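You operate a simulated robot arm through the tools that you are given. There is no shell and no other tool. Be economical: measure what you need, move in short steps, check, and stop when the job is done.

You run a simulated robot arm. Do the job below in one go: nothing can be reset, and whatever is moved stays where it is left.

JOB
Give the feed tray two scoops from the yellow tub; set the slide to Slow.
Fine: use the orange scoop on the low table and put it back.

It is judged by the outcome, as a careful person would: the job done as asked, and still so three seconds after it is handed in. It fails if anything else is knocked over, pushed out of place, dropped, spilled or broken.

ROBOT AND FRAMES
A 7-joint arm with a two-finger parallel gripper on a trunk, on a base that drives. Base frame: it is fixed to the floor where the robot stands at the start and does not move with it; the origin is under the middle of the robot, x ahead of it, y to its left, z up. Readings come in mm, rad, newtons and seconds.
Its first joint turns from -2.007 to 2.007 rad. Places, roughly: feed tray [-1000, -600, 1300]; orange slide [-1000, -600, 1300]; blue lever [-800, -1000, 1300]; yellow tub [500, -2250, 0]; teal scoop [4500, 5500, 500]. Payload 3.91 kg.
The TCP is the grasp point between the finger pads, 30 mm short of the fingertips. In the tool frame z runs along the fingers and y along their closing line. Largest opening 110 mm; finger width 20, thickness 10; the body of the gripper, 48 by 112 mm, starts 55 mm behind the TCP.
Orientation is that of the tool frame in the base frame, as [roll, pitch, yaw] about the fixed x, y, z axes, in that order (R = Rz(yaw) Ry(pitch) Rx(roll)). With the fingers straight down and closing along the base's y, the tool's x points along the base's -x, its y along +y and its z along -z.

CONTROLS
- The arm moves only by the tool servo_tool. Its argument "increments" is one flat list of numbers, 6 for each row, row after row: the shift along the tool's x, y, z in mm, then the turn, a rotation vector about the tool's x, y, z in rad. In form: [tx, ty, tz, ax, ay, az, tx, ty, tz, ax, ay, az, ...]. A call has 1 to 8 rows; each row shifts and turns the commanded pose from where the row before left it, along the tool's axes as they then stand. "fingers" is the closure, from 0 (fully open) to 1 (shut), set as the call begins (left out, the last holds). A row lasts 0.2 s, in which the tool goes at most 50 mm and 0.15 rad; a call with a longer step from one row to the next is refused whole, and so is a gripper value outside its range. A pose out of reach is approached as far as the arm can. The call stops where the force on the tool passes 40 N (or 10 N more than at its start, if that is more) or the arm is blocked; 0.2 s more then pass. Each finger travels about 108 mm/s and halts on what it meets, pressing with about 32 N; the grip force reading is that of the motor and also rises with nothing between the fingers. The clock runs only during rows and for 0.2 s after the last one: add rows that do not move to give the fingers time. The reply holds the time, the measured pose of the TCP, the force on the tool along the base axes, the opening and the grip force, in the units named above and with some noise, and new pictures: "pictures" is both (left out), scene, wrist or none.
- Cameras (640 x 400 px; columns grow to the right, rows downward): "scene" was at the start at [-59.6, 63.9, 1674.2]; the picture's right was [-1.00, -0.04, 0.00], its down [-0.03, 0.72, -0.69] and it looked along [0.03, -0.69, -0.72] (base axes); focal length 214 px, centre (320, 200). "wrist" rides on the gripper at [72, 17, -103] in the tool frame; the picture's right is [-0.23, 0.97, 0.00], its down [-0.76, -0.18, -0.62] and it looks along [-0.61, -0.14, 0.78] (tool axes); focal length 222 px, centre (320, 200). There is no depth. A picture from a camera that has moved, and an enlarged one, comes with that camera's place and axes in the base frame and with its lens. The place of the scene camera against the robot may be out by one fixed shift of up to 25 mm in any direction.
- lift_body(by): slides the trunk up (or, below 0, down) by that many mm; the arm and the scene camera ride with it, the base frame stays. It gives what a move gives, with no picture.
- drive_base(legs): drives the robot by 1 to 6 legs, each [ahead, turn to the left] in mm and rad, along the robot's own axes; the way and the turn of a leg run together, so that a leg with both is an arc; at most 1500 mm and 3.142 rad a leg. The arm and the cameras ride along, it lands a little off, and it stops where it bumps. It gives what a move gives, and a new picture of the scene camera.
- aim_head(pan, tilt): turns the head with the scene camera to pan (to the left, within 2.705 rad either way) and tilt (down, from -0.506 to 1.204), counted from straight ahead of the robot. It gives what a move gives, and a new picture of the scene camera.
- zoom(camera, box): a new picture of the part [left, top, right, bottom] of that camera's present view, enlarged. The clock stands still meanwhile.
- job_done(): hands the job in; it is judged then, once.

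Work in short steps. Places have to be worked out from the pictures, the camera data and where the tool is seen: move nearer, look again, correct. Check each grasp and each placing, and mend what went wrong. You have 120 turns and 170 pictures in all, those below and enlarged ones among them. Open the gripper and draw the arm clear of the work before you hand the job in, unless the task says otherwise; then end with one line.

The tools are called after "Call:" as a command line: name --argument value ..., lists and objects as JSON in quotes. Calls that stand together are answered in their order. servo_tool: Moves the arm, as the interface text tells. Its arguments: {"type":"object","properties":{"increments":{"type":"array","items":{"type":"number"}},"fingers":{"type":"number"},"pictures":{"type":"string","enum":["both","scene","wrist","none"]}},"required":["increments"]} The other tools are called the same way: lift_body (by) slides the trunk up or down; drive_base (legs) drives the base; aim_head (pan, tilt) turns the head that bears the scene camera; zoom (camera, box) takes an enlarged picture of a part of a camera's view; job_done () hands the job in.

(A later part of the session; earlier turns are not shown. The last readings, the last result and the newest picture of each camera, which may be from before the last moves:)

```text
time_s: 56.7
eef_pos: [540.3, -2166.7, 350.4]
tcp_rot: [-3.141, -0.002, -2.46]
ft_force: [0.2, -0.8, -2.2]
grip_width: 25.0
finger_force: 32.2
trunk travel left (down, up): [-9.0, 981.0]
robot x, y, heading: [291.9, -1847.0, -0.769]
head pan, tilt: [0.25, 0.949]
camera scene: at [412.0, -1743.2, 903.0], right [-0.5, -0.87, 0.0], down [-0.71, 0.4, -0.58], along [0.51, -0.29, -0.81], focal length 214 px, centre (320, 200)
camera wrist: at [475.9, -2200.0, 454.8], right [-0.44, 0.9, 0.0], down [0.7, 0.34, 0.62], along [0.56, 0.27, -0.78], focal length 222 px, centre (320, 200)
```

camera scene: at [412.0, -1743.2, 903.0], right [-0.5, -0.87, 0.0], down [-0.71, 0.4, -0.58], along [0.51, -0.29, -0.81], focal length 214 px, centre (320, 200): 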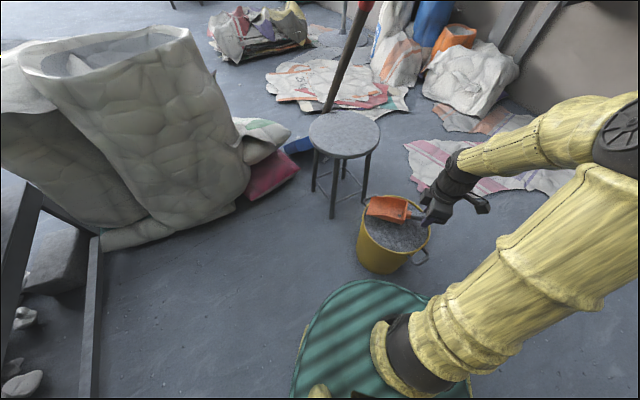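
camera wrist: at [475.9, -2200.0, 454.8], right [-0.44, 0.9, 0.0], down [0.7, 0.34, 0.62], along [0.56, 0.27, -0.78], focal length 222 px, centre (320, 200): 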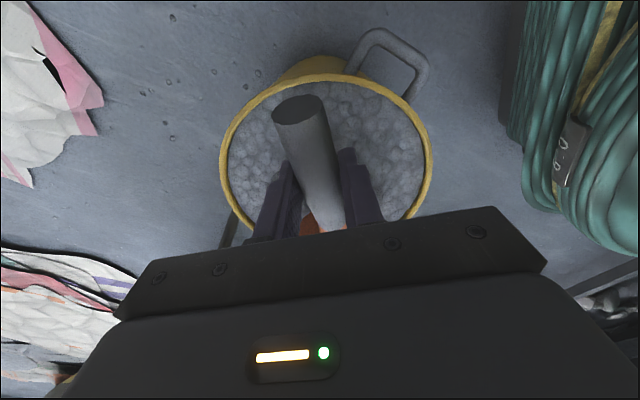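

I zoom in to judge the rim height against the scoop.

Call:
zoom --camera "scene" --box '[330, 165, 490, 290]'

Call:
zoom --camera "wrist" --box '[200, 20, 460, 240]'

```text
3.20 times, centred on (410, 228) of scene
camera zoom: at [412.0, -1743.2, 903.0], right [-0.5, -0.87, 0.0], down [-0.71, 0.4, -0.58], along [0.51, -0.29, -0.81], focal length 686 px, centre (32, 112)
```

zoom: 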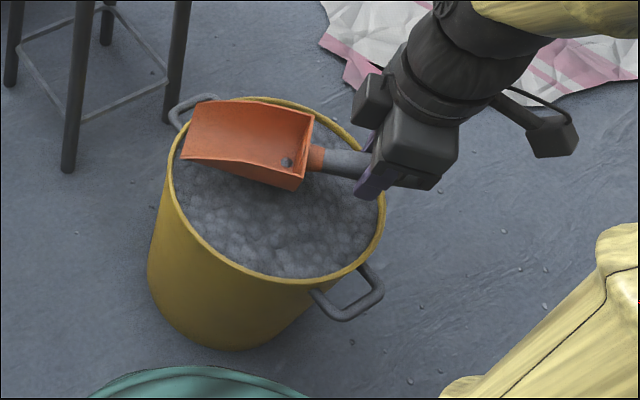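

```text
1.82 times, centred on (330, 130) of wrist
camera zoom: at [475.9, -2200.0, 454.8], right [-0.44, 0.9, 0.0], down [0.7, 0.34, 0.62], along [0.56, 0.27, -0.78], focal length 404 px, centre (302, 327)
```

zoom: 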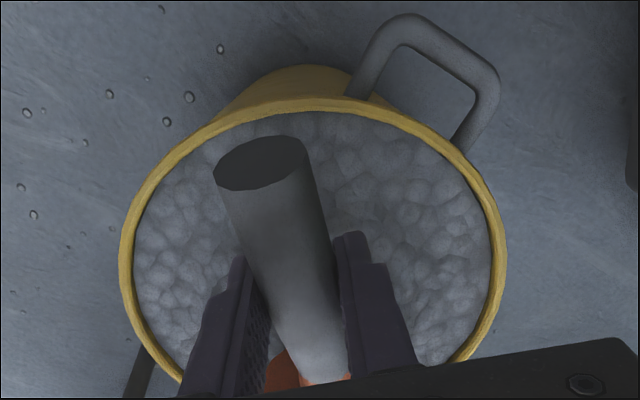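

Rim is at about z = 232, diameter 237, centre about (588,-2139). I rise 50 mm, back off slightly and tilt the blade tip down 50°.

Call:
servo_tool --increments '[13, -6, -45, 0, 0, 0, 0, 0, -10, 0, 0.145, 0, 0, 0, 0, 0, 0.145, 0, 0, 0, 0, 0, 0.145, 0, 0, 0, 0, 0, 0.145, 0, 0, 0, 0, 0, 0.145, 0, 0, 0, 0, 0, 0.145, 0]' --pictures "scene"

Call:
zoom --camera "scene" --box '[330, 165, 490, 290]'

```text
time_s: 58.3
eef_pos: [535.2, -2180.8, 405.9]
tcp_rot: [-3.14, -0.872, -2.463]
ft_force: [0.2, 0.2, -1.1]
grip_width: 25.1
finger_force: 31.5
trunk travel left (down, up): [-9.0, 981.0]
robot x, y, heading: [284.0, -1847.6, -0.769]
head pan, tilt: [0.25, 0.949]
camera scene: at [411.9, -1743.2, 903.0], right [-0.5, -0.87, 0.0], down [-0.71, 0.4, -0.58], along [0.51, -0.29, -0.81], focal length 214 px, centre (320, 200)
```

scene: 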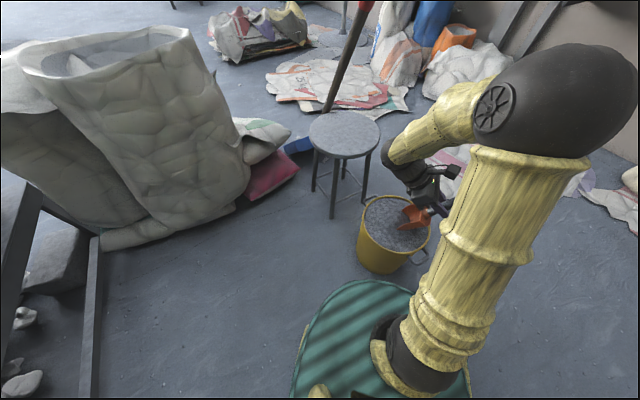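

```text
3.20 times, centred on (410, 228) of scene
camera zoom: at [411.9, -1743.2, 903.0], right [-0.5, -0.87, 0.0], down [-0.71, 0.4, -0.58], along [0.51, -0.29, -0.81], focal length 686 px, centre (32, 112)
```

zoom: 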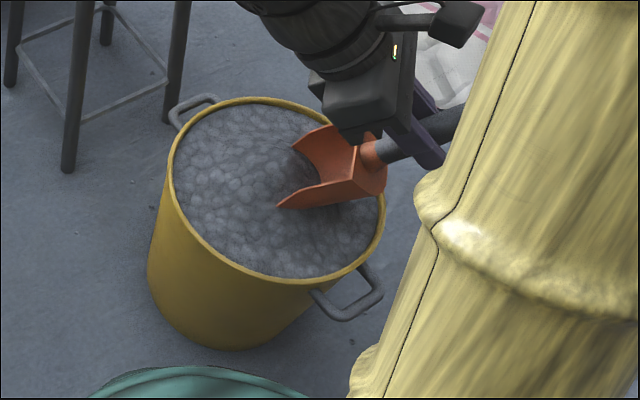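

The blade is poised over the tub. I lower it straight down into the grain by 108 mm first, watching force.

Call:
servo_tool --increments '[-27.6, 0, 23.1, 0, 0, 0, -27.6, 0, 23.1, 0, 0, 0, -27.6, 0, 23.1, 0, 0, 0]' --pictures "none"

Call:
zoom --camera "scene" --box '[330, 165, 490, 290]'

```text
time_s: 59.1
eef_pos: [534.7, -2178.5, 297.5]
tcp_rot: [3.141, -0.871, -2.457]
ft_force: [0.3, 0.0, -3.7]
grip_width: 25.4
finger_force: 31.9
trunk travel left (down, up): [-9.0, 981.0]
robot x, y, heading: [290.0, -1849.7, -0.775]
head pan, tilt: [0.25, 0.949]
```

```text
3.20 times, centred on (410, 228) of scene
camera zoom: at [411.9, -1743.2, 903.0], right [-0.5, -0.87, 0.0], down [-0.71, 0.4, -0.58], along [0.51, -0.29, -0.81], focal length 686 px, centre (32, 112)
```

zoom: 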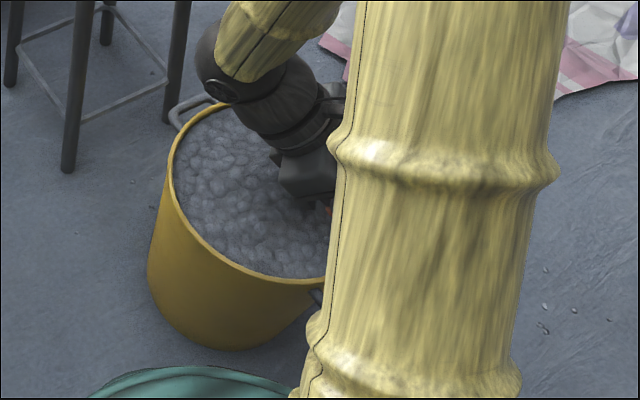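

Clear of the rim. I go 32 mm deeper and then sweep forward while levelling.

Call:
servo_tool --increments '[-12.3, 0, 10.3, 0, 0, 0, -12.3, 0, 10.3, 0, 0, 0]' --pictures "wrist"

```text
time_s: 59.6
eef_pos: [535.3, -2178.6, 283.0]
tcp_rot: [-3.139, -0.882, -2.463]
ft_force: [7.5, 10.5, 23.1]
grip_width: 25.5
finger_force: 32.3
trunk travel left (down, up): [-9.0, 981.0]
robot x, y, heading: [287.3, -1850.6, -0.765]
head pan, tilt: [0.25, 0.949]
stopped in row 2: the force on the tool passed its limit (the readings are from after the stop); the commanded pose is now the measured one
camera wrist: at [552.5, -2144.1, 405.4], right [-0.5, 0.85, -0.18], down [0.86, 0.47, -0.19], along [-0.08, -0.25, -0.97], focal length 222 px, centre (320, 200)
```

wrist: 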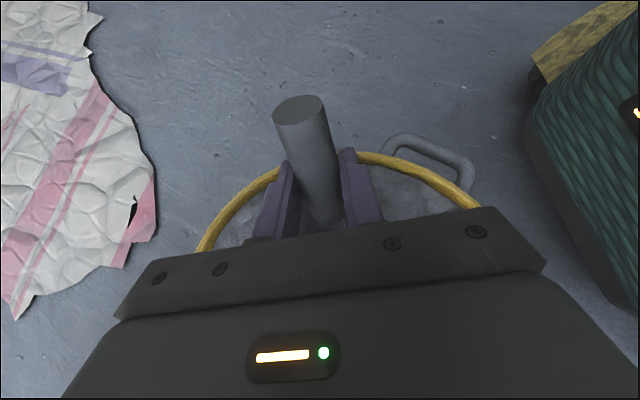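

Force of about 25 N forward-up fits the grain resisting the blade; tip is some 65 mm deep. I now sweep forward while levelling.

Call:
servo_tool --increments '[-8.7, 0, 2, 0, -0.13, 0, -8.4, 0, 3.1, 0, -0.13, 0, -7.9, 0, 4.2, 0, -0.13, 0, -7.3, 0, 5.2, 0, -0.13, 0]' --pictures "scene"

```text
time_s: 59.9
eef_pos: [535.0, -2178.5, 283.6]
tcp_rot: [-3.137, -0.861, -2.462]
ft_force: [4.3, 7.9, 19.4]
grip_width: 25.4
finger_force: 32.0
trunk travel left (down, up): [-9.0, 981.0]
robot x, y, heading: [286.7, -1848.8, -0.764]
head pan, tilt: [0.25, 0.949]
stopped in row 1: the force on the tool passed its limit (the readings are from after the stop); the commanded pose is now the measured one
camera scene: at [411.6, -1742.4, 902.9], right [-0.5, -0.87, 0.0], down [-0.71, 0.4, -0.58], along [0.51, -0.29, -0.81], focal length 214 px, centre (320, 200)
```

scene: 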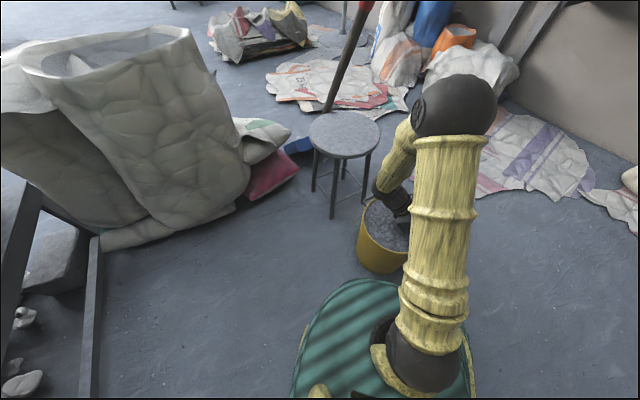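

I zoom to see what is touching.

Call:
zoom --camera "scene" --box '[340, 165, 450, 285]'

Call:
zoom --camera "wrist" --box '[180, 80, 500, 280]'

```text
3.33 times, centred on (395, 225) of scene
camera zoom: at [411.6, -1742.4, 902.9], right [-0.5, -0.87, 0.0], down [-0.71, 0.4, -0.58], along [0.51, -0.29, -0.81], focal length 715 px, centre (70, 117)
```

zoom: 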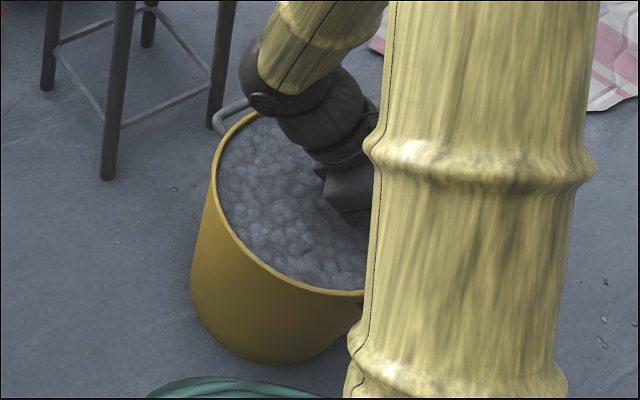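

```text
2.00 times, centred on (340, 180) of wrist
camera zoom: at [550.5, -2146.0, 406.1], right [-0.5, 0.85, -0.17], down [0.86, 0.47, -0.17], along [-0.06, -0.24, -0.97], focal length 444 px, centre (280, 240)
```

zoom: 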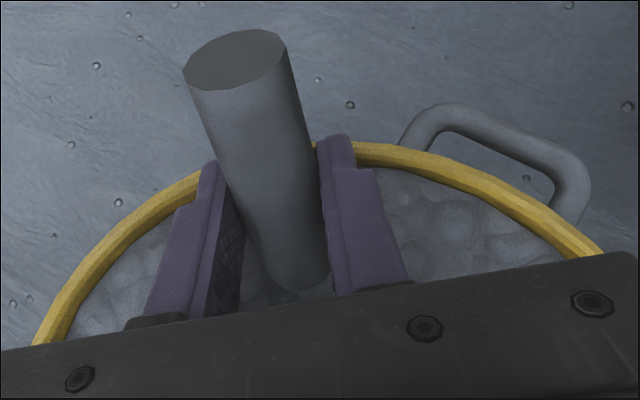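

The fingertips may be touching the back rim. I lift 12 mm, move forward 18 mm and see whether the force goes.

Call:
servo_tool --increments '[9.1, 0, -7.8, 0, 0, 0, -11.7, 0, -13.6, 0, 0, 0]' --pictures "wrist"

```text
time_s: 60.5
eef_pos: [549.0, -2166.3, 294.7]
tcp_rot: [3.141, -0.859, -2.458]
ft_force: [0.0, -0.3, -3.6]
grip_width: 25.4
finger_force: 32.0
trunk travel left (down, up): [-9.0, 981.0]
robot x, y, heading: [287.2, -1850.2, -0.767]
head pan, tilt: [0.25, 0.949]
camera wrist: at [564.0, -2134.7, 416.2], right [-0.5, 0.85, -0.17], down [0.86, 0.47, -0.17], along [-0.06, -0.23, -0.97], focal length 222 px, centre (320, 200)
```

wrist: 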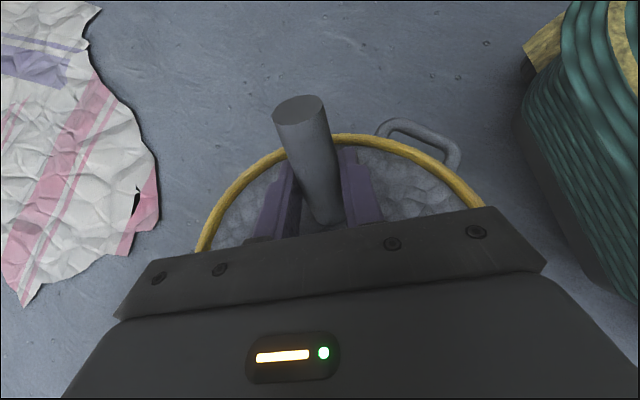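

The force vanished. Now from here I level the blade through the grain in place, without going so deep.

Call:
servo_tool --increments '[-0.4, 0, 5.6, 0, -0.13, 0, 0.3, 0, 5.7, 0, -0.13, 0, 1, 0, 5.6, 0, -0.13, 0, 1.8, 0, 5.4, 0, -0.13, 0]' --pictures "both"

```text
time_s: 61.5
eef_pos: [536.9, -2177.9, 278.2]
tcp_rot: [3.14, -0.337, -2.458]
ft_force: [0.5, -0.3, -4.2]
grip_width: 25.5
finger_force: 31.4
trunk travel left (down, up): [-9.0, 981.0]
robot x, y, heading: [289.1, -1851.8, -0.773]
head pan, tilt: [0.25, 0.949]
camera scene: at [412.1, -1743.2, 902.9], right [-0.5, -0.87, 0.0], down [-0.71, 0.4, -0.58], along [0.5, -0.29, -0.81], focal length 214 px, centre (320, 200)
camera wrist: at [501.4, -2186.3, 400.5], right [-0.45, 0.89, -0.08], down [0.83, 0.45, 0.34], along [0.33, 0.09, -0.94], focal length 222 px, centre (320, 200)
```

scene: 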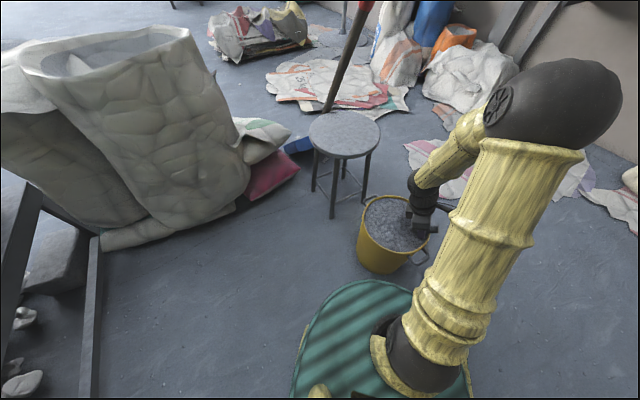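
wrist: 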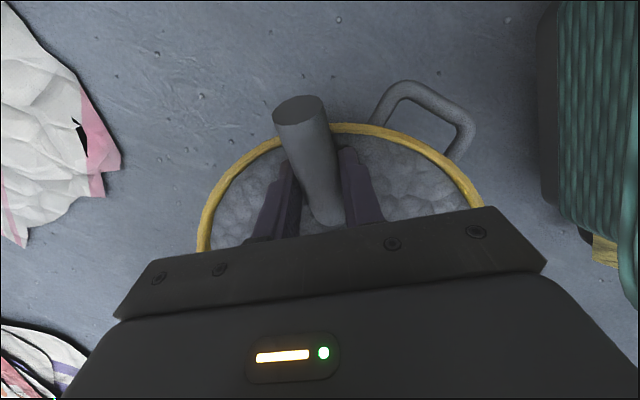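

The downward force has grown to about -4 N from -2 N, so the scoop is taking grain. I finish levelling and look.

Call:
servo_tool --increments '[3.8, 0, 2, 0, -0.13, 0, 3, 0, 2, 0, -0.13, 0, 2, 0, 2, 0, -0.1, 0]' --pictures "none"

Call:
zoom --camera "scene" --box '[340, 165, 450, 285]'

```text
time_s: 62.3
eef_pos: [529.9, -2183.9, 278.4]
tcp_rot: [-3.137, 0.021, -2.457]
ft_force: [-1.1, 5.4, 31.1]
grip_width: 25.5
finger_force: 31.9
trunk travel left (down, up): [-9.0, 981.0]
robot x, y, heading: [285.1, -1850.0, -0.767]
head pan, tilt: [0.25, 0.949]
```

```text
3.33 times, centred on (395, 225) of scene
camera zoom: at [411.2, -1741.9, 903.6], right [-0.5, -0.87, 0.0], down [-0.71, 0.4, -0.58], along [0.51, -0.29, -0.81], focal length 715 px, centre (70, 117)
```

zoom: 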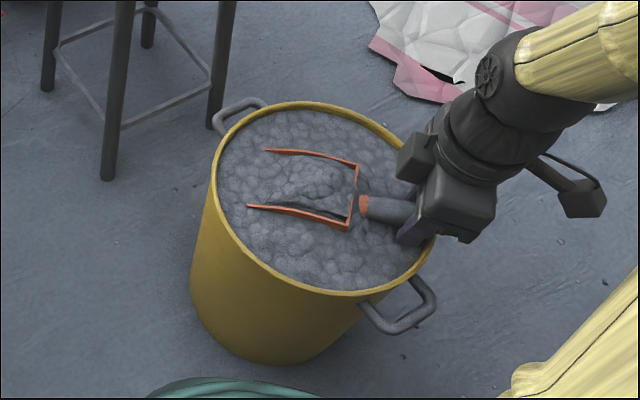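

The blade is loaded with grain and level; the fingertips are resting on the back rim (31 N up). I lift straight up gently.

Call:
servo_tool --increments '[0, 0, -12, 0, 0, 0, 0, 0, -20, 0, 0, 0, 0, 0, -25, 0, -0.03, 0, 0, 0, -30, 0, -0.03, 0, 0, 0, -30, 0, 0, 0]' --pictures "none"

Call:
zoom --camera "scene" --box '[330, 145, 470, 285]'

```text
time_s: 63.5
eef_pos: [525.6, -2188.3, 392.3]
tcp_rot: [3.141, 0.083, -2.458]
ft_force: [-0.6, 0.8, -3.8]
grip_width: 25.6
finger_force: 31.5
trunk travel left (down, up): [-9.0, 981.0]
robot x, y, heading: [289.8, -1848.2, -0.768]
head pan, tilt: [0.25, 0.949]
```

```text
2.86 times, centred on (400, 215) of scene
camera zoom: at [412.1, -1743.4, 902.9], right [-0.5, -0.87, 0.0], down [-0.71, 0.4, -0.58], along [0.51, -0.29, -0.81], focal length 613 px, centre (91, 157)
```

zoom: 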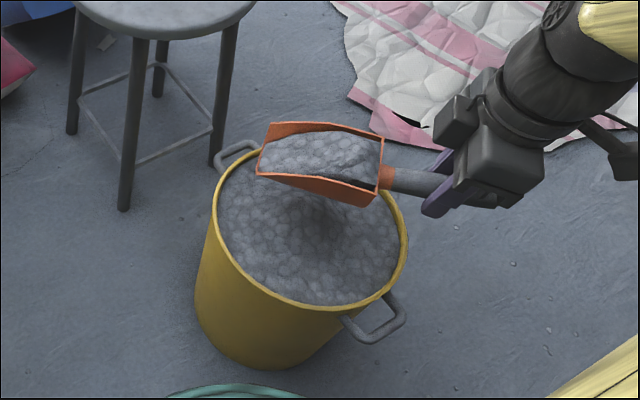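

A full scoop, nothing spilled. I raise the trunk and back away from the tub.

Call:
lift_body --by 400

Call:
drive_base --legs '[[-540, 0]]'

```text
time_s: 67.4
eef_pos: [526.4, -2189.2, 792.4]
tcp_rot: [3.141, 0.081, -2.46]
ft_force: [-0.5, 1.0, -3.3]
grip_width: 25.7
finger_force: 32.0
trunk travel left (down, up): [-409.0, 581.0]
robot x, y, heading: [286.5, -1849.9, -0.769]
head pan, tilt: [0.25, 0.949]
```

```text
time_s: 70.5
eef_pos: [136.1, -1812.1, 791.8]
tcp_rot: [3.142, 0.081, -2.46]
ft_force: [0.5, 0.7, -4.1]
grip_width: 25.6
finger_force: 31.6
trunk travel left (down, up): [-409.0, 581.0]
robot x, y, heading: [-100.2, -1470.4, -0.774]
head pan, tilt: [0.25, 0.949]
camera scene: at [22.4, -1365.9, 1302.9], right [-0.5, -0.87, 0.0], down [-0.71, 0.4, -0.58], along [0.51, -0.29, -0.81], focal length 214 px, centre (320, 200)
```

scene: 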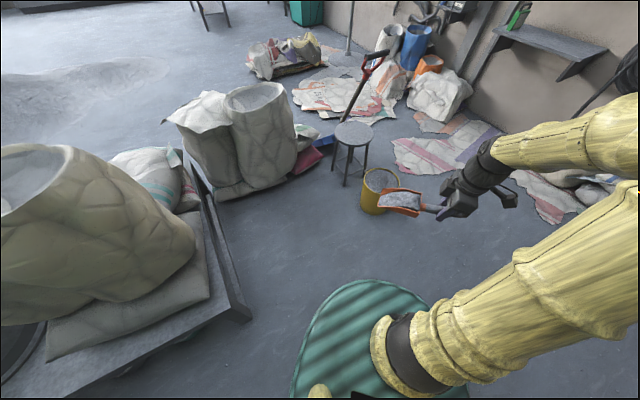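

I turn towards the machine (heading about -x, a bit toward +y) and raise further to look at it.

Call:
drive_base --legs '[[0, -2.37]]'

Call:
lift_body --by 400

Call:
aim_head --pan -0.7 --tilt 0.55

```text
time_s: 76.5
eef_pos: [-509.3, -1399.2, 792.1]
tcp_rot: [-3.141, 0.083, 1.464]
ft_force: [0.2, -0.2, -3.8]
grip_width: 25.3
finger_force: 32.0
trunk travel left (down, up): [-409.0, 581.0]
robot x, y, heading: [-98.5, -1475.6, -3.132]
head pan, tilt: [0.25, 0.949]
camera scene: at [-113.4, -1652.4, 1302.9], right [-0.26, 0.97, 0.0], down [0.79, 0.21, -0.58], along [-0.56, -0.15, -0.81], focal length 214 px, centre (320, 200)
```

scene: 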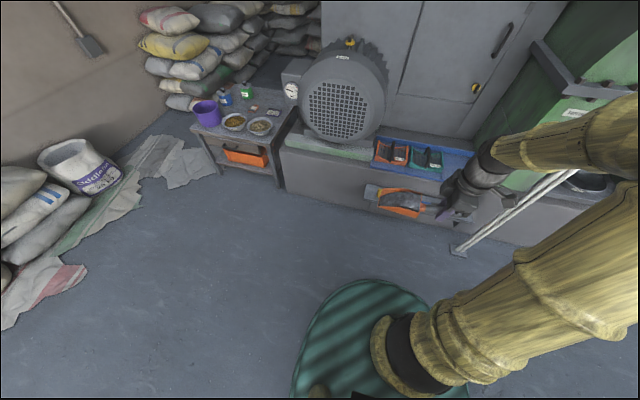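

```text
time_s: 80.3
eef_pos: [-509.1, -1398.4, 1192.5]
tcp_rot: [-3.141, 0.082, 1.463]
ft_force: [-0.5, 0.7, -3.7]
grip_width: 25.9
finger_force: 32.2
trunk travel left (down, up): [-809.0, 181.0]
robot x, y, heading: [-99.9, -1472.8, -3.133]
head pan, tilt: [0.25, 0.949]
```

```text
time_s: 81.5
eef_pos: [-509.0, -1398.3, 1192.5]
tcp_rot: [3.141, 0.083, 1.464]
ft_force: [0.6, 0.2, -3.8]
grip_width: 25.2
finger_force: 32.1
trunk travel left (down, up): [-809.0, 181.0]
robot x, y, heading: [-103.0, -1472.3, -3.138]
head pan, tilt: [-0.7, 0.55]
camera scene: at [-112.7, -1576.7, 1735.8], right [0.64, 0.77, 0.0], down [0.4, -0.33, -0.85], along [-0.66, 0.54, -0.52], focal length 214 px, centre (320, 200)
```

scene: 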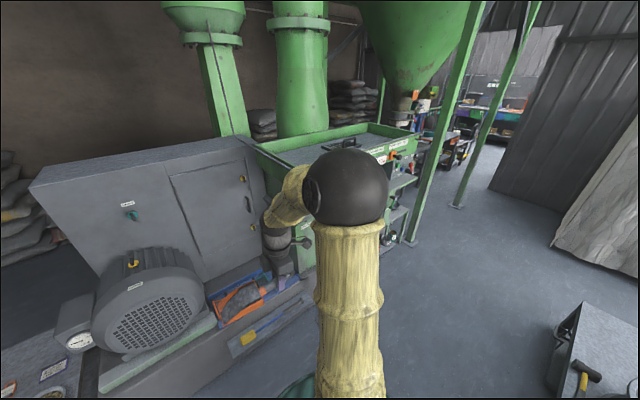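

I drive north along the corridor and turn to face the feed tray.

Call:
drive_base --legs '[[0, -1.571], [870, 0], [0, 1.571]]'

Call:
aim_head --pan 0.0 --tilt 0.75

```text
time_s: 93.8
eef_pos: [-481.6, -504.4, 1192.0]
tcp_rot: [-3.14, 0.082, 1.389]
ft_force: [-0.4, 0.1, -4.2]
grip_width: 25.5
finger_force: 31.9
trunk travel left (down, up): [-809.0, 181.0]
robot x, y, heading: [-82.6, -605.3, 3.078]
head pan, tilt: [-0.7, 0.55]
camera scene: at [-98.9, -711.3, 1735.9], right [0.69, 0.72, 0.0], down [0.38, -0.36, -0.85], along [-0.62, 0.59, -0.52], focal length 214 px, centre (320, 200)
```

scene: 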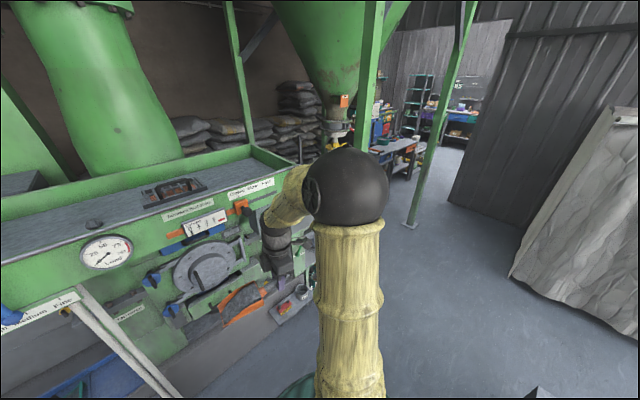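

```text
time_s: 94.8
eef_pos: [-481.6, -504.0, 1192.3]
tcp_rot: [-3.142, 0.082, 1.389]
ft_force: [0.7, 1.0, -3.4]
grip_width: 25.5
finger_force: 32.3
trunk travel left (down, up): [-809.0, 181.0]
robot x, y, heading: [-79.4, -604.8, 3.079]
head pan, tilt: [0.0, 0.75]
camera scene: at [-116.6, -767.9, 1718.5], right [0.06, 1.0, 0.0], down [0.68, -0.04, -0.73], along [-0.73, 0.05, -0.68], focal length 214 px, centre (320, 200)
```

scene: 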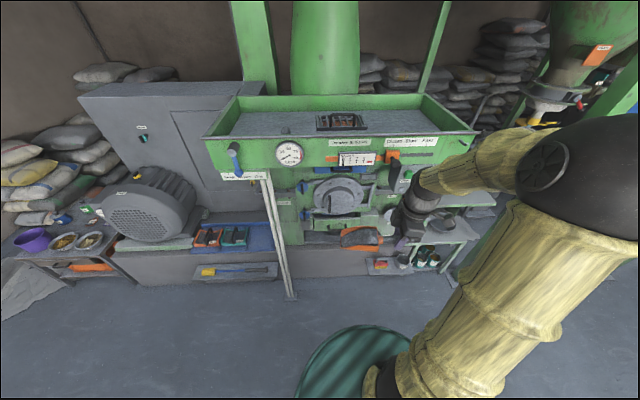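

A clear view of the tray: green trough with a grate, and below it the slide with labels. I zoom in.

Call:
zoom --camera "scene" --box '[195, 70, 485, 190]'

Call:
zoom --camera "scene" --box '[310, 95, 450, 195]'

```text
2.21 times, centred on (340, 130) of scene
camera zoom: at [-116.6, -767.9, 1718.5], right [0.06, 1.0, 0.0], down [0.68, -0.04, -0.73], along [-0.73, 0.05, -0.68], focal length 473 px, centre (276, 354)
```

zoom: 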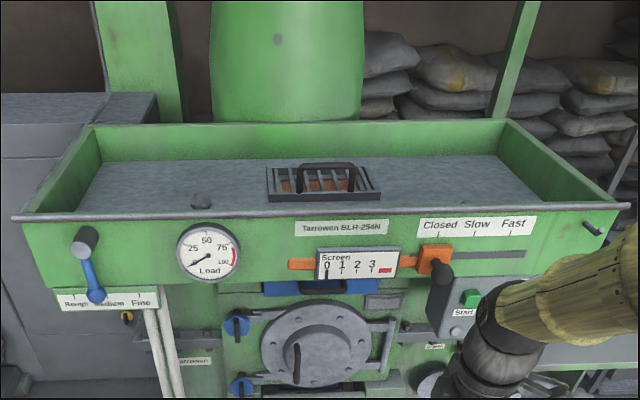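

```text
4.00 times, centred on (380, 145) of scene
camera zoom: at [-116.6, -767.9, 1718.5], right [0.06, 1.0, 0.0], down [0.68, -0.04, -0.73], along [-0.73, 0.05, -0.68], focal length 858 px, centre (80, 420)
```

zoom: 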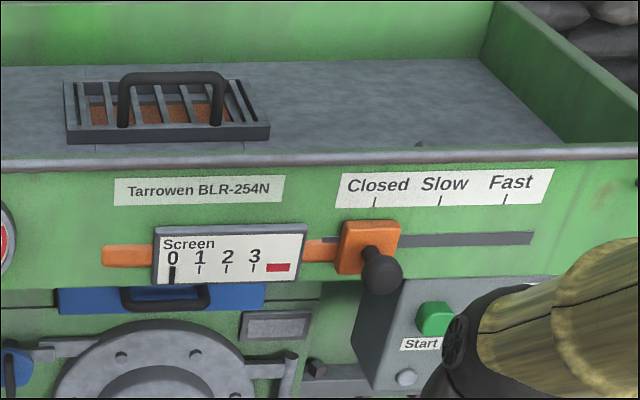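

The slide is at Closed. The tray's front rim is near x = -960, z ≈ 1300, interior about 500 mm deep. I raise the trunk and arm to clear the rim before driving in.

Call:
lift_body --by 180

Call:
servo_tool --increments '[0, 0, -35, 0, 0, 0, 0, 0, -35, 0, 0, 0, 0, 0, -35, 0, 0, 0, 0, 0, -25, 0, 0, 0]'

```text
time_s: 96.8
eef_pos: [-482.0, -504.4, 1372.9]
tcp_rot: [3.141, 0.081, 1.39]
ft_force: [-0.1, -0.2, -4.3]
grip_width: 25.2
finger_force: 32.1
trunk travel left (down, up): [-989.0, 1.0]
robot x, y, heading: [-83.2, -612.4, 3.074]
head pan, tilt: [0.0, 0.75]
```

```text
time_s: 97.8
eef_pos: [-478.3, -493.7, 1502.5]
tcp_rot: [3.14, 0.082, 1.391]
ft_force: [0.4, -0.4, -3.6]
grip_width: 25.6
finger_force: 32.1
trunk travel left (down, up): [-989.0, 1.0]
robot x, y, heading: [-79.8, -607.0, 3.082]
head pan, tilt: [0.0, 0.75]
camera scene: at [-116.4, -768.1, 1898.4], right [0.06, 1.0, 0.0], down [0.68, -0.04, -0.73], along [-0.73, 0.05, -0.68], focal length 214 px, centre (320, 200)
camera wrist: at [-445.8, -417.4, 1600.4], right [0.92, -0.4, 0.02], down [-0.3, -0.66, 0.68], along [-0.26, -0.63, -0.73], focal length 222 px, centre (320, 200)
```

scene: 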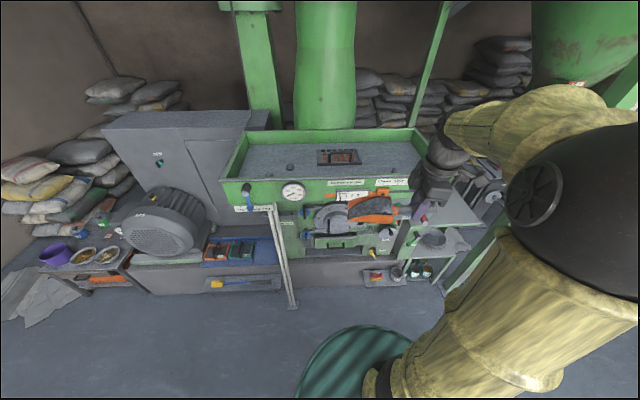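
wrist: 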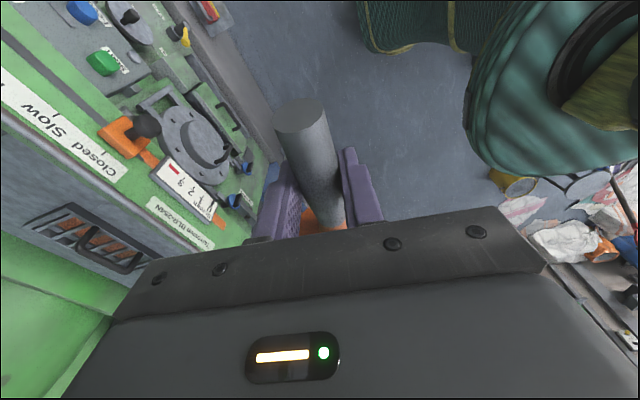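

I zoom the scene to triangulate the tray from the two heights.

Call:
zoom --camera "scene" --box '[205, 115, 445, 225]'

```text
2.67 times, centred on (325, 170) of scene
camera zoom: at [-116.4, -768.1, 1898.4], right [0.06, 1.0, 0.0], down [0.68, -0.04, -0.73], along [-0.73, 0.05, -0.68], focal length 572 px, centre (307, 280)
```

zoom: 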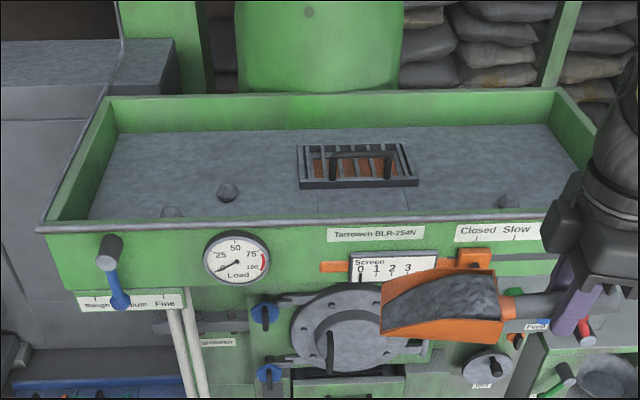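

Triangulation puts the front rim at x ≈ -790, z ≈ 1388; tray centre about (-1000,-640), floor near 1300. I extend the arm outward to see what reach I have here.

Call:
servo_tool --increments '[0, -37, 0, 0, 0, 0, 0, -37, 0, 0, 0, 0, 0, -37, 0, 0, 0, 0, 0, -37, 0, 0, 0, 0]' --pictures "none"

```text
time_s: 98.8
eef_pos: [-630.5, -466.0, 1500.8]
tcp_rot: [3.14, 0.081, 1.389]
ft_force: [-0.2, -0.5, -3.3]
grip_width: 25.5
finger_force: 31.9
trunk travel left (down, up): [-989.0, 1.0]
robot x, y, heading: [-78.7, -607.5, 3.082]
head pan, tilt: [0.0, 0.75]
```

Reach is fine. I drive ahead 300 mm so the scoop is above the front middle of the tray, then look.

Call:
drive_base --legs '[[300, 0]]'

Call:
servo_tool --increments '[0, 0, 0, 0, 0, 0]' --pictures "wrist"

```text
time_s: 100.9
eef_pos: [-928.8, -448.1, 1501.8]
tcp_rot: [-3.141, 0.083, 1.389]
ft_force: [-0.9, -0.6, -4.9]
grip_width: 25.6
finger_force: 32.2
trunk travel left (down, up): [-989.0, 1.0]
robot x, y, heading: [-379.9, -590.8, 3.079]
head pan, tilt: [0.0, 0.75]
camera scene: at [-418.9, -749.3, 1898.5], right [0.06, 1.0, 0.0], down [0.68, -0.04, -0.73], along [-0.73, 0.05, -0.68], focal length 214 px, centre (320, 200)
```

scene: 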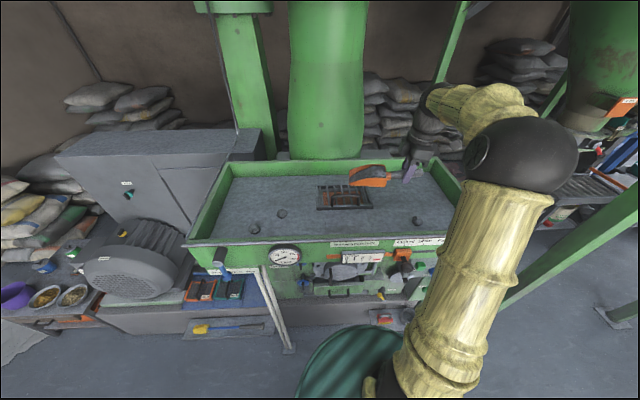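

```text
time_s: 101.3
eef_pos: [-927.2, -447.5, 1502.3]
tcp_rot: [-3.14, 0.081, 1.389]
ft_force: [-0.2, 0.0, -3.2]
grip_width: 25.5
finger_force: 31.9
trunk travel left (down, up): [-989.0, 1.0]
robot x, y, heading: [-384.5, -587.9, 3.078]
head pan, tilt: [0.0, 0.75]
camera wrist: at [-893.9, -371.2, 1600.0], right [0.92, -0.4, 0.02], down [-0.3, -0.66, 0.68], along [-0.26, -0.63, -0.73], focal length 222 px, centre (320, 200)
```

wrist: 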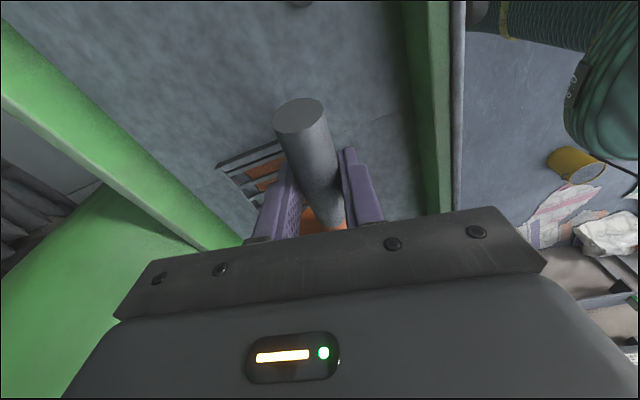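

The scoop is well inside the tray walls. I tip it slowly about the closing axis.

Call:
servo_tool --increments '[0, 0, 0, 0, 0.12, 0, 0, 0, 0, 0, 0.12, 0, 0, 0, 0, 0, 0.12, 0, 0, 0, 0, 0, 0.12, 0, 0, 0, 0, 0, 0.12, 0, 0, 0, 0, 0, 0.12, 0, 0, 0, 0, 0, 0.12, 0, 0, 0, 0, 0, 0.12, 0]' --pictures "scene"

Call:
zoom --camera "scene" --box '[290, 130, 470, 250]'

```text
time_s: 103.1
eef_pos: [-928.5, -448.6, 1502.7]
tcp_rot: [-3.14, -0.881, 1.388]
ft_force: [-0.9, -0.1, -2.8]
grip_width: 25.2
finger_force: 32.0
trunk travel left (down, up): [-989.0, 1.0]
robot x, y, heading: [-381.1, -587.2, 3.078]
head pan, tilt: [0.0, 0.75]
camera scene: at [-418.3, -750.4, 1898.4], right [0.06, 1.0, 0.0], down [0.68, -0.04, -0.73], along [-0.73, 0.05, -0.68], focal length 214 px, centre (320, 200)
```

scene: 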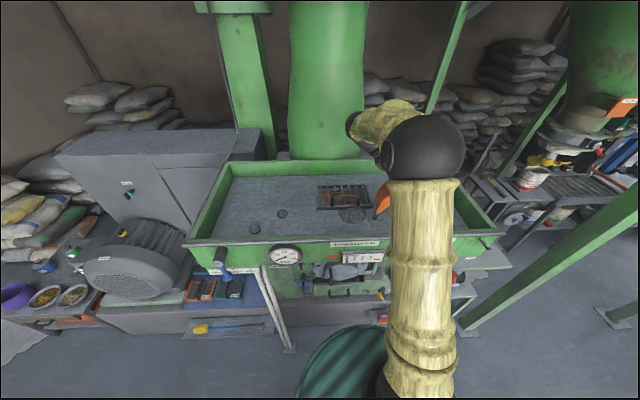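

```text
3.33 times, centred on (380, 190) of scene
camera zoom: at [-418.3, -750.4, 1898.4], right [0.06, 1.0, 0.0], down [0.68, -0.04, -0.73], along [-0.73, 0.05, -0.68], focal length 715 px, centre (120, 233)
```

zoom: 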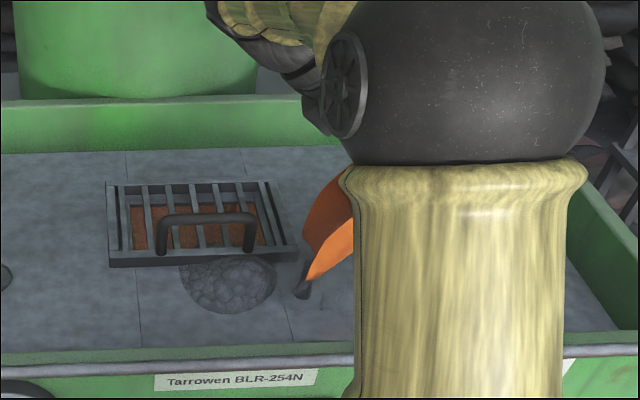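

A pile has formed in the tray in front of the grate. I tip a little further and hold to empty the scoop.

Call:
servo_tool --increments '[0, 0, -5, 0, 0.12, 0, 0, 0, -5, 0, 0.12, 0, 0, 0, -5, 0, 0.1, 0, 0, 0, 0, 0, 0, 0, 0, 0, 0, 0, 0, 0]' --pictures "none"

Call:
zoom --camera "scene" --box '[290, 130, 470, 250]'

```text
time_s: 104.3
eef_pos: [-930.7, -459.9, 1511.1]
tcp_rot: [3.142, -1.221, 1.389]
ft_force: [-0.1, 0.6, -1.0]
grip_width: 25.3
finger_force: 31.6
trunk travel left (down, up): [-989.0, 1.0]
robot x, y, heading: [-381.1, -587.5, 3.081]
head pan, tilt: [0.0, 0.75]
```

```text
3.33 times, centred on (380, 190) of scene
camera zoom: at [-417.9, -749.6, 1898.4], right [0.06, 1.0, 0.0], down [0.68, -0.04, -0.73], along [-0.73, 0.05, -0.68], focal length 715 px, centre (120, 233)
```

zoom: 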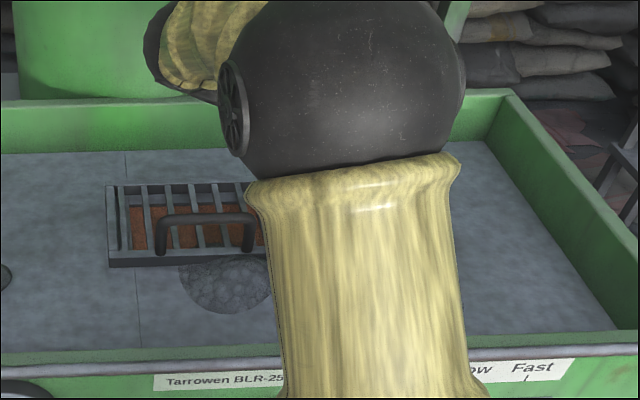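

The load is gone (force back to about -1 to -2 N). I level the scoop again and check it and the pile.

Call:
servo_tool --increments '[0, 0, 0, 0, -0.15, 0, 0, 0, 0, 0, -0.15, 0, 0, 0, 0, 0, -0.15, 0, 0, 0, 0, 0, -0.15, 0, 0, 0, 0, 0, -0.15, 0, 0, 0, 0, 0, -0.15, 0, 0, 0, 0, 0, -0.15, 0, 0, 0, 0, 0, -0.15, 0]' --pictures "none"

Call:
zoom --camera "scene" --box '[290, 130, 470, 250]'

```text
time_s: 106.1
eef_pos: [-928.8, -458.5, 1510.2]
tcp_rot: [-3.14, -0.018, 1.389]
ft_force: [-0.4, 0.8, -1.4]
grip_width: 25.0
finger_force: 32.3
trunk travel left (down, up): [-989.0, 1.0]
robot x, y, heading: [-378.9, -589.1, 3.078]
head pan, tilt: [0.0, 0.75]
```

```text
3.33 times, centred on (380, 190) of scene
camera zoom: at [-417.4, -747.8, 1898.6], right [0.06, 1.0, 0.0], down [0.68, -0.04, -0.73], along [-0.73, 0.04, -0.68], focal length 715 px, centre (120, 233)
```

zoom: 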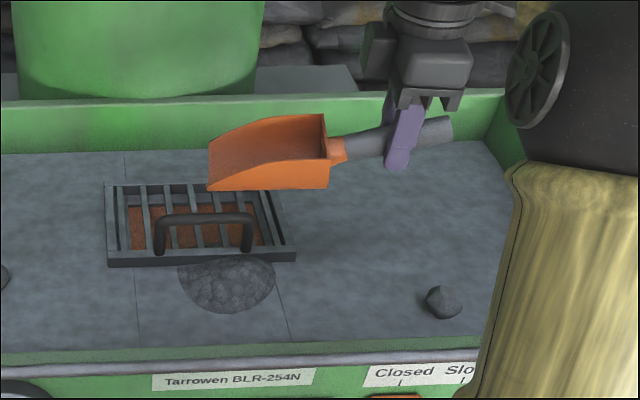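

Empty, with a neat pile in the tray. I go back for the second scoop: reverse out, turn south, drive down and turn towards the tub.

Call:
drive_base --legs '[[-300, 0], [0, 1.611], [863, 0], [0, 0.824]]'

Call:
servo_tool --increments '[0, 37, 0, 0, 0, 0, 0, 37, 0, 0, 0, 0, 0, 37, 0, 0, 0, 0, 0, 37, 0, 0, 0, 0, 0, 0, 35, 0, 0, 0, 0, 0, 35, 0, 0, 0, 0, 0, 35, 0, 0, 0, 0, 0, 25, 0, 0, 0]' --pictures "none"

```text
time_s: 118.3
eef_pos: [221.9, -1938.7, 1512.2]
tcp_rot: [3.141, -0.019, -2.476]
ft_force: [-1.0, -1.3, -1.7]
grip_width: 25.1
finger_force: 32.1
trunk travel left (down, up): [-989.0, 1.0]
robot x, y, heading: [-104.1, -1478.3, -0.786]
head pan, tilt: [0.0, 0.75]
camera scene: at [18.8, -1394.8, 1898.5], right [-0.71, -0.71, 0.0], down [-0.48, 0.48, -0.73], along [0.52, -0.52, -0.68], focal length 214 px, centre (320, 200)
```

scene: 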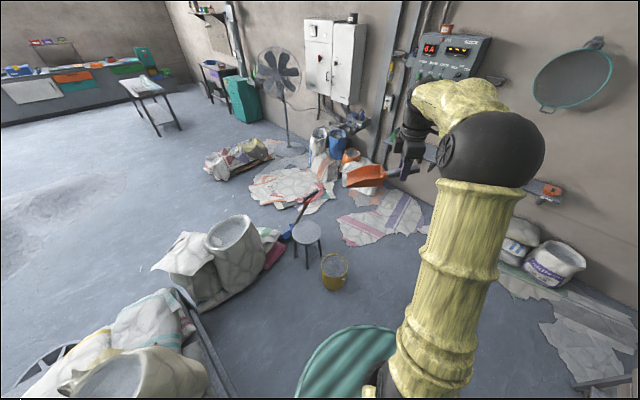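

```text
time_s: 120.2
eef_pos: [129.0, -1823.8, 1378.4]
tcp_rot: [-3.141, -0.019, -2.475]
ft_force: [-0.5, 0.1, -2.9]
grip_width: 25.1
finger_force: 31.7
trunk travel left (down, up): [-989.0, 1.0]
robot x, y, heading: [-106.1, -1476.9, -0.783]
head pan, tilt: [0.0, 0.75]
```

I lower the trunk most of the way and drive back to the scooping spot.

Call:
lift_body --by -400

Call:
drive_base --legs '[[0, 0.025], [542, 0]]'

Call:
lift_body --by -400

Call:
aim_head --pan 0.25 --tilt 0.949

```text
time_s: 124.0
eef_pos: [128.7, -1823.2, 980.0]
tcp_rot: [-3.141, -0.019, -2.477]
ft_force: [-1.3, -0.8, -1.6]
grip_width: 25.3
finger_force: 32.4
trunk travel left (down, up): [-589.0, 401.0]
robot x, y, heading: [-103.8, -1476.9, -0.788]
head pan, tilt: [0.0, 0.75]
```

```text
time_s: 127.5
eef_pos: [526.8, -2188.1, 979.8]
tcp_rot: [3.141, -0.019, -2.451]
ft_force: [-0.2, 0.3, -2.3]
grip_width: 25.0
finger_force: 32.0
trunk travel left (down, up): [-589.0, 401.0]
robot x, y, heading: [287.1, -1847.9, -0.756]
head pan, tilt: [0.0, 0.75]
camera scene: at [406.7, -1762.3, 1498.5], right [-0.69, -0.73, 0.0], down [-0.5, 0.47, -0.73], along [0.53, -0.5, -0.68], focal length 214 px, centre (320, 200)
```

scene: 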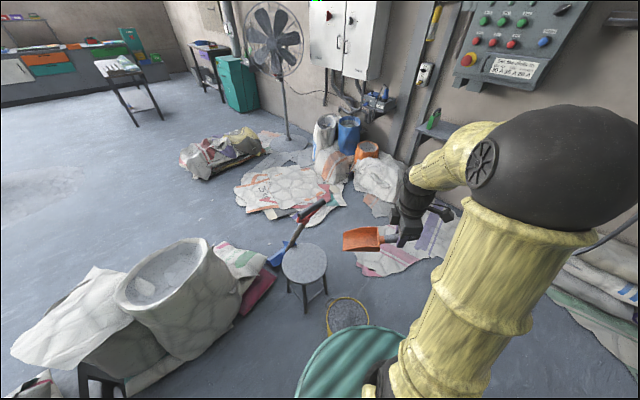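

```text
time_s: 131.3
eef_pos: [527.4, -2187.6, 580.7]
tcp_rot: [3.14, -0.019, -2.451]
ft_force: [0.2, 0.4, -1.9]
grip_width: 25.3
finger_force: 31.9
trunk travel left (down, up): [-189.0, 801.0]
robot x, y, heading: [287.1, -1847.1, -0.762]
head pan, tilt: [0.0, 0.75]
```

```text
time_s: 132.1
eef_pos: [525.8, -2187.8, 578.7]
tcp_rot: [-3.141, -0.019, -2.45]
ft_force: [-0.3, 0.1, -1.8]
grip_width: 25.3
finger_force: 32.1
trunk travel left (down, up): [-189.0, 801.0]
robot x, y, heading: [288.0, -1849.0, -0.765]
head pan, tilt: [0.25, 0.949]
camera scene: at [409.7, -1740.4, 1083.0], right [-0.49, -0.87, 0.0], down [-0.71, 0.4, -0.58], along [0.51, -0.28, -0.81], focal length 214 px, centre (320, 200)
```

scene: 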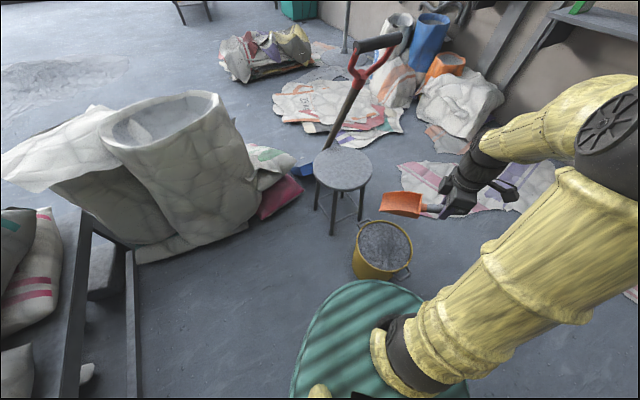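

Same spot as before (TCP 526,-2188). I lower the trunk 180, move forward 32 mm to keep the fingers off the rim, and tilt.

Call:
lift_body --by -180

Call:
servo_tool --increments '[-31, 2, -8, 0, 0, 0, 0, 0, 0, 0, 0.145, 0, 0, 0, 0, 0, 0.145, 0, 0, 0, 0, 0, 0.145, 0, 0, 0, 0, 0, 0.145, 0, 0, 0, 0, 0, 0.145, 0, 0, 0, 0, 0, 0.13, 0]' --pictures "wrist"

Call:
zoom --camera "scene" --box '[330, 165, 490, 290]'

```text
time_s: 134.1
eef_pos: [526.8, -2188.2, 399.4]
tcp_rot: [-3.141, -0.019, -2.45]
ft_force: [0.9, 0.1, -1.1]
grip_width: 25.2
finger_force: 31.8
trunk travel left (down, up): [-9.0, 981.0]
robot x, y, heading: [283.0, -1848.5, -0.758]
head pan, tilt: [0.25, 0.949]
```

```text
time_s: 135.7
eef_pos: [549.9, -2165.7, 407.9]
tcp_rot: [-3.139, -0.876, -2.452]
ft_force: [-0.3, 0.8, -1.8]
grip_width: 25.3
finger_force: 31.6
trunk travel left (down, up): [-9.0, 981.0]
robot x, y, heading: [285.3, -1850.6, -0.755]
head pan, tilt: [0.25, 0.949]
camera wrist: at [566.4, -2131.7, 529.4], right [-0.51, 0.84, -0.18], down [0.86, 0.48, -0.19], along [-0.07, -0.25, -0.97], focal length 222 px, centre (320, 200)
```

wrist: 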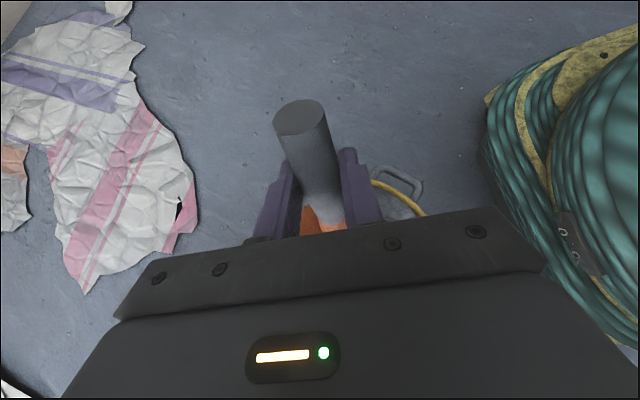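

```text
3.20 times, centred on (410, 228) of scene
camera zoom: at [409.6, -1740.3, 903.0], right [-0.49, -0.87, 0.0], down [-0.71, 0.4, -0.58], along [0.51, -0.28, -0.81], focal length 686 px, centre (32, 112)
```

zoom: 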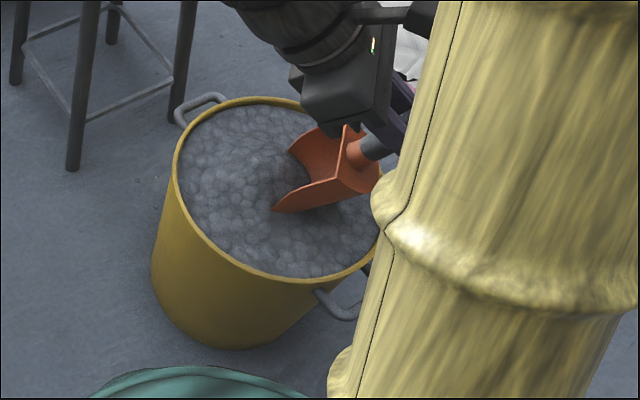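

I lower the blade straight into the grain, to z = 290.

Call:
servo_tool --increments '[-22.7, 0, 18.9, 0, 0, 0, -22.7, 0, 18.9, 0, 0, 0, -22.7, 0, 18.9, 0, 0, 0, -22.3, 0, 18.6, 0, 0, 0]' --pictures "none"

```text
time_s: 136.7
eef_pos: [550.1, -2164.4, 288.6]
tcp_rot: [-3.139, -0.875, -2.448]
ft_force: [0.8, -0.4, -4.3]
grip_width: 25.5
finger_force: 32.5
trunk travel left (down, up): [-9.0, 981.0]
robot x, y, heading: [285.5, -1848.2, -0.759]
head pan, tilt: [0.25, 0.949]
```

No contact. I level the blade through the grain with a slight backward shift.

Call:
servo_tool --increments '[-0.3, 0, 2.8, 0, -0.13, 0, 0.1, 0, 2.8, 0, -0.13, 0, 0.5, 0, 2.8, 0, -0.13, 0, 0.8, 0, 2.7, 0, -0.13, 0, 1, 0, 0, 0, -0.13, 0, 1, 0, -1, 0, -0.13, 0, 1, 0, -2, 0, -0.12, 0]' --pictures "none"

Call:
zoom --camera "scene" --box '[330, 165, 490, 290]'

```text
time_s: 138.2
eef_pos: [539.7, -2174.7, 285.3]
tcp_rot: [-3.139, 0.025, -2.452]
ft_force: [-9.8, -11.3, -2.8]
grip_width: 25.4
finger_force: 31.8
trunk travel left (down, up): [-9.0, 981.0]
robot x, y, heading: [285.0, -1846.0, -0.763]
head pan, tilt: [0.25, 0.949]
```

```text
3.20 times, centred on (410, 228) of scene
camera zoom: at [409.7, -1740.5, 903.0], right [-0.49, -0.87, 0.0], down [-0.71, 0.4, -0.58], along [0.51, -0.28, -0.81], focal length 686 px, centre (32, 112)
```

zoom: 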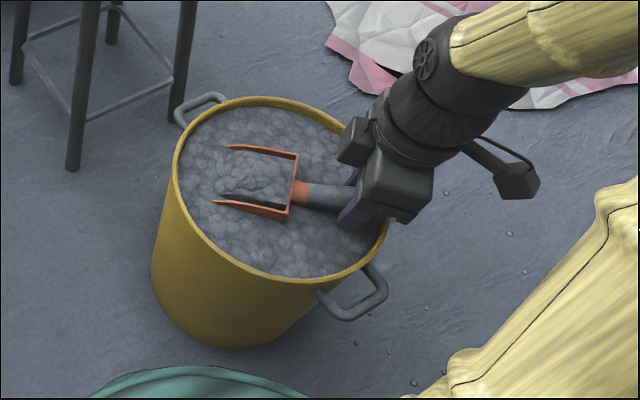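

The blade is loaded but its tip leans on the front wall (15 N backward). I ease back a few mm and lift.

Call:
servo_tool --increments '[7, 0, -4, 0, 0, 0, 3, 0, -15, 0, -0.02, 0, 0, 0, -22, 0, -0.03, 0, 0, 0, -30, 0, 0, 0, 0, 0, -35, 0, 0, 0]' --pictures "none"

Call:
zoom --camera "scene" --box '[330, 145, 470, 285]'

```text
time_s: 139.4
eef_pos: [529.3, -2184.5, 389.8]
tcp_rot: [3.14, 0.075, -2.45]
ft_force: [0.5, -0.3, -3.4]
grip_width: 25.1
finger_force: 31.6
trunk travel left (down, up): [-9.0, 981.0]
robot x, y, heading: [287.0, -1848.5, -0.755]
head pan, tilt: [0.25, 0.949]
```

```text
2.86 times, centred on (400, 215) of scene
camera zoom: at [409.8, -1740.5, 902.9], right [-0.49, -0.87, 0.0], down [-0.71, 0.4, -0.58], along [0.51, -0.28, -0.81], focal length 613 px, centre (91, 157)
```

zoom: 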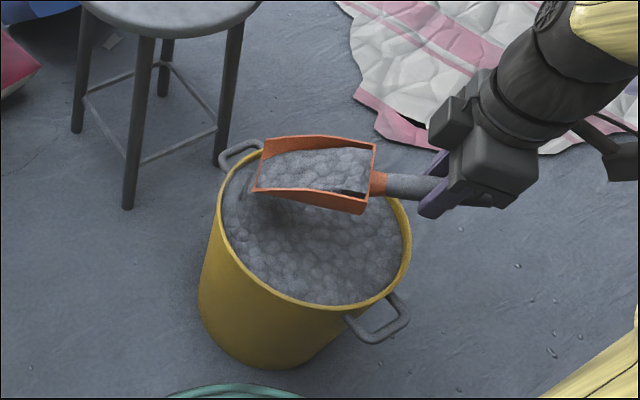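

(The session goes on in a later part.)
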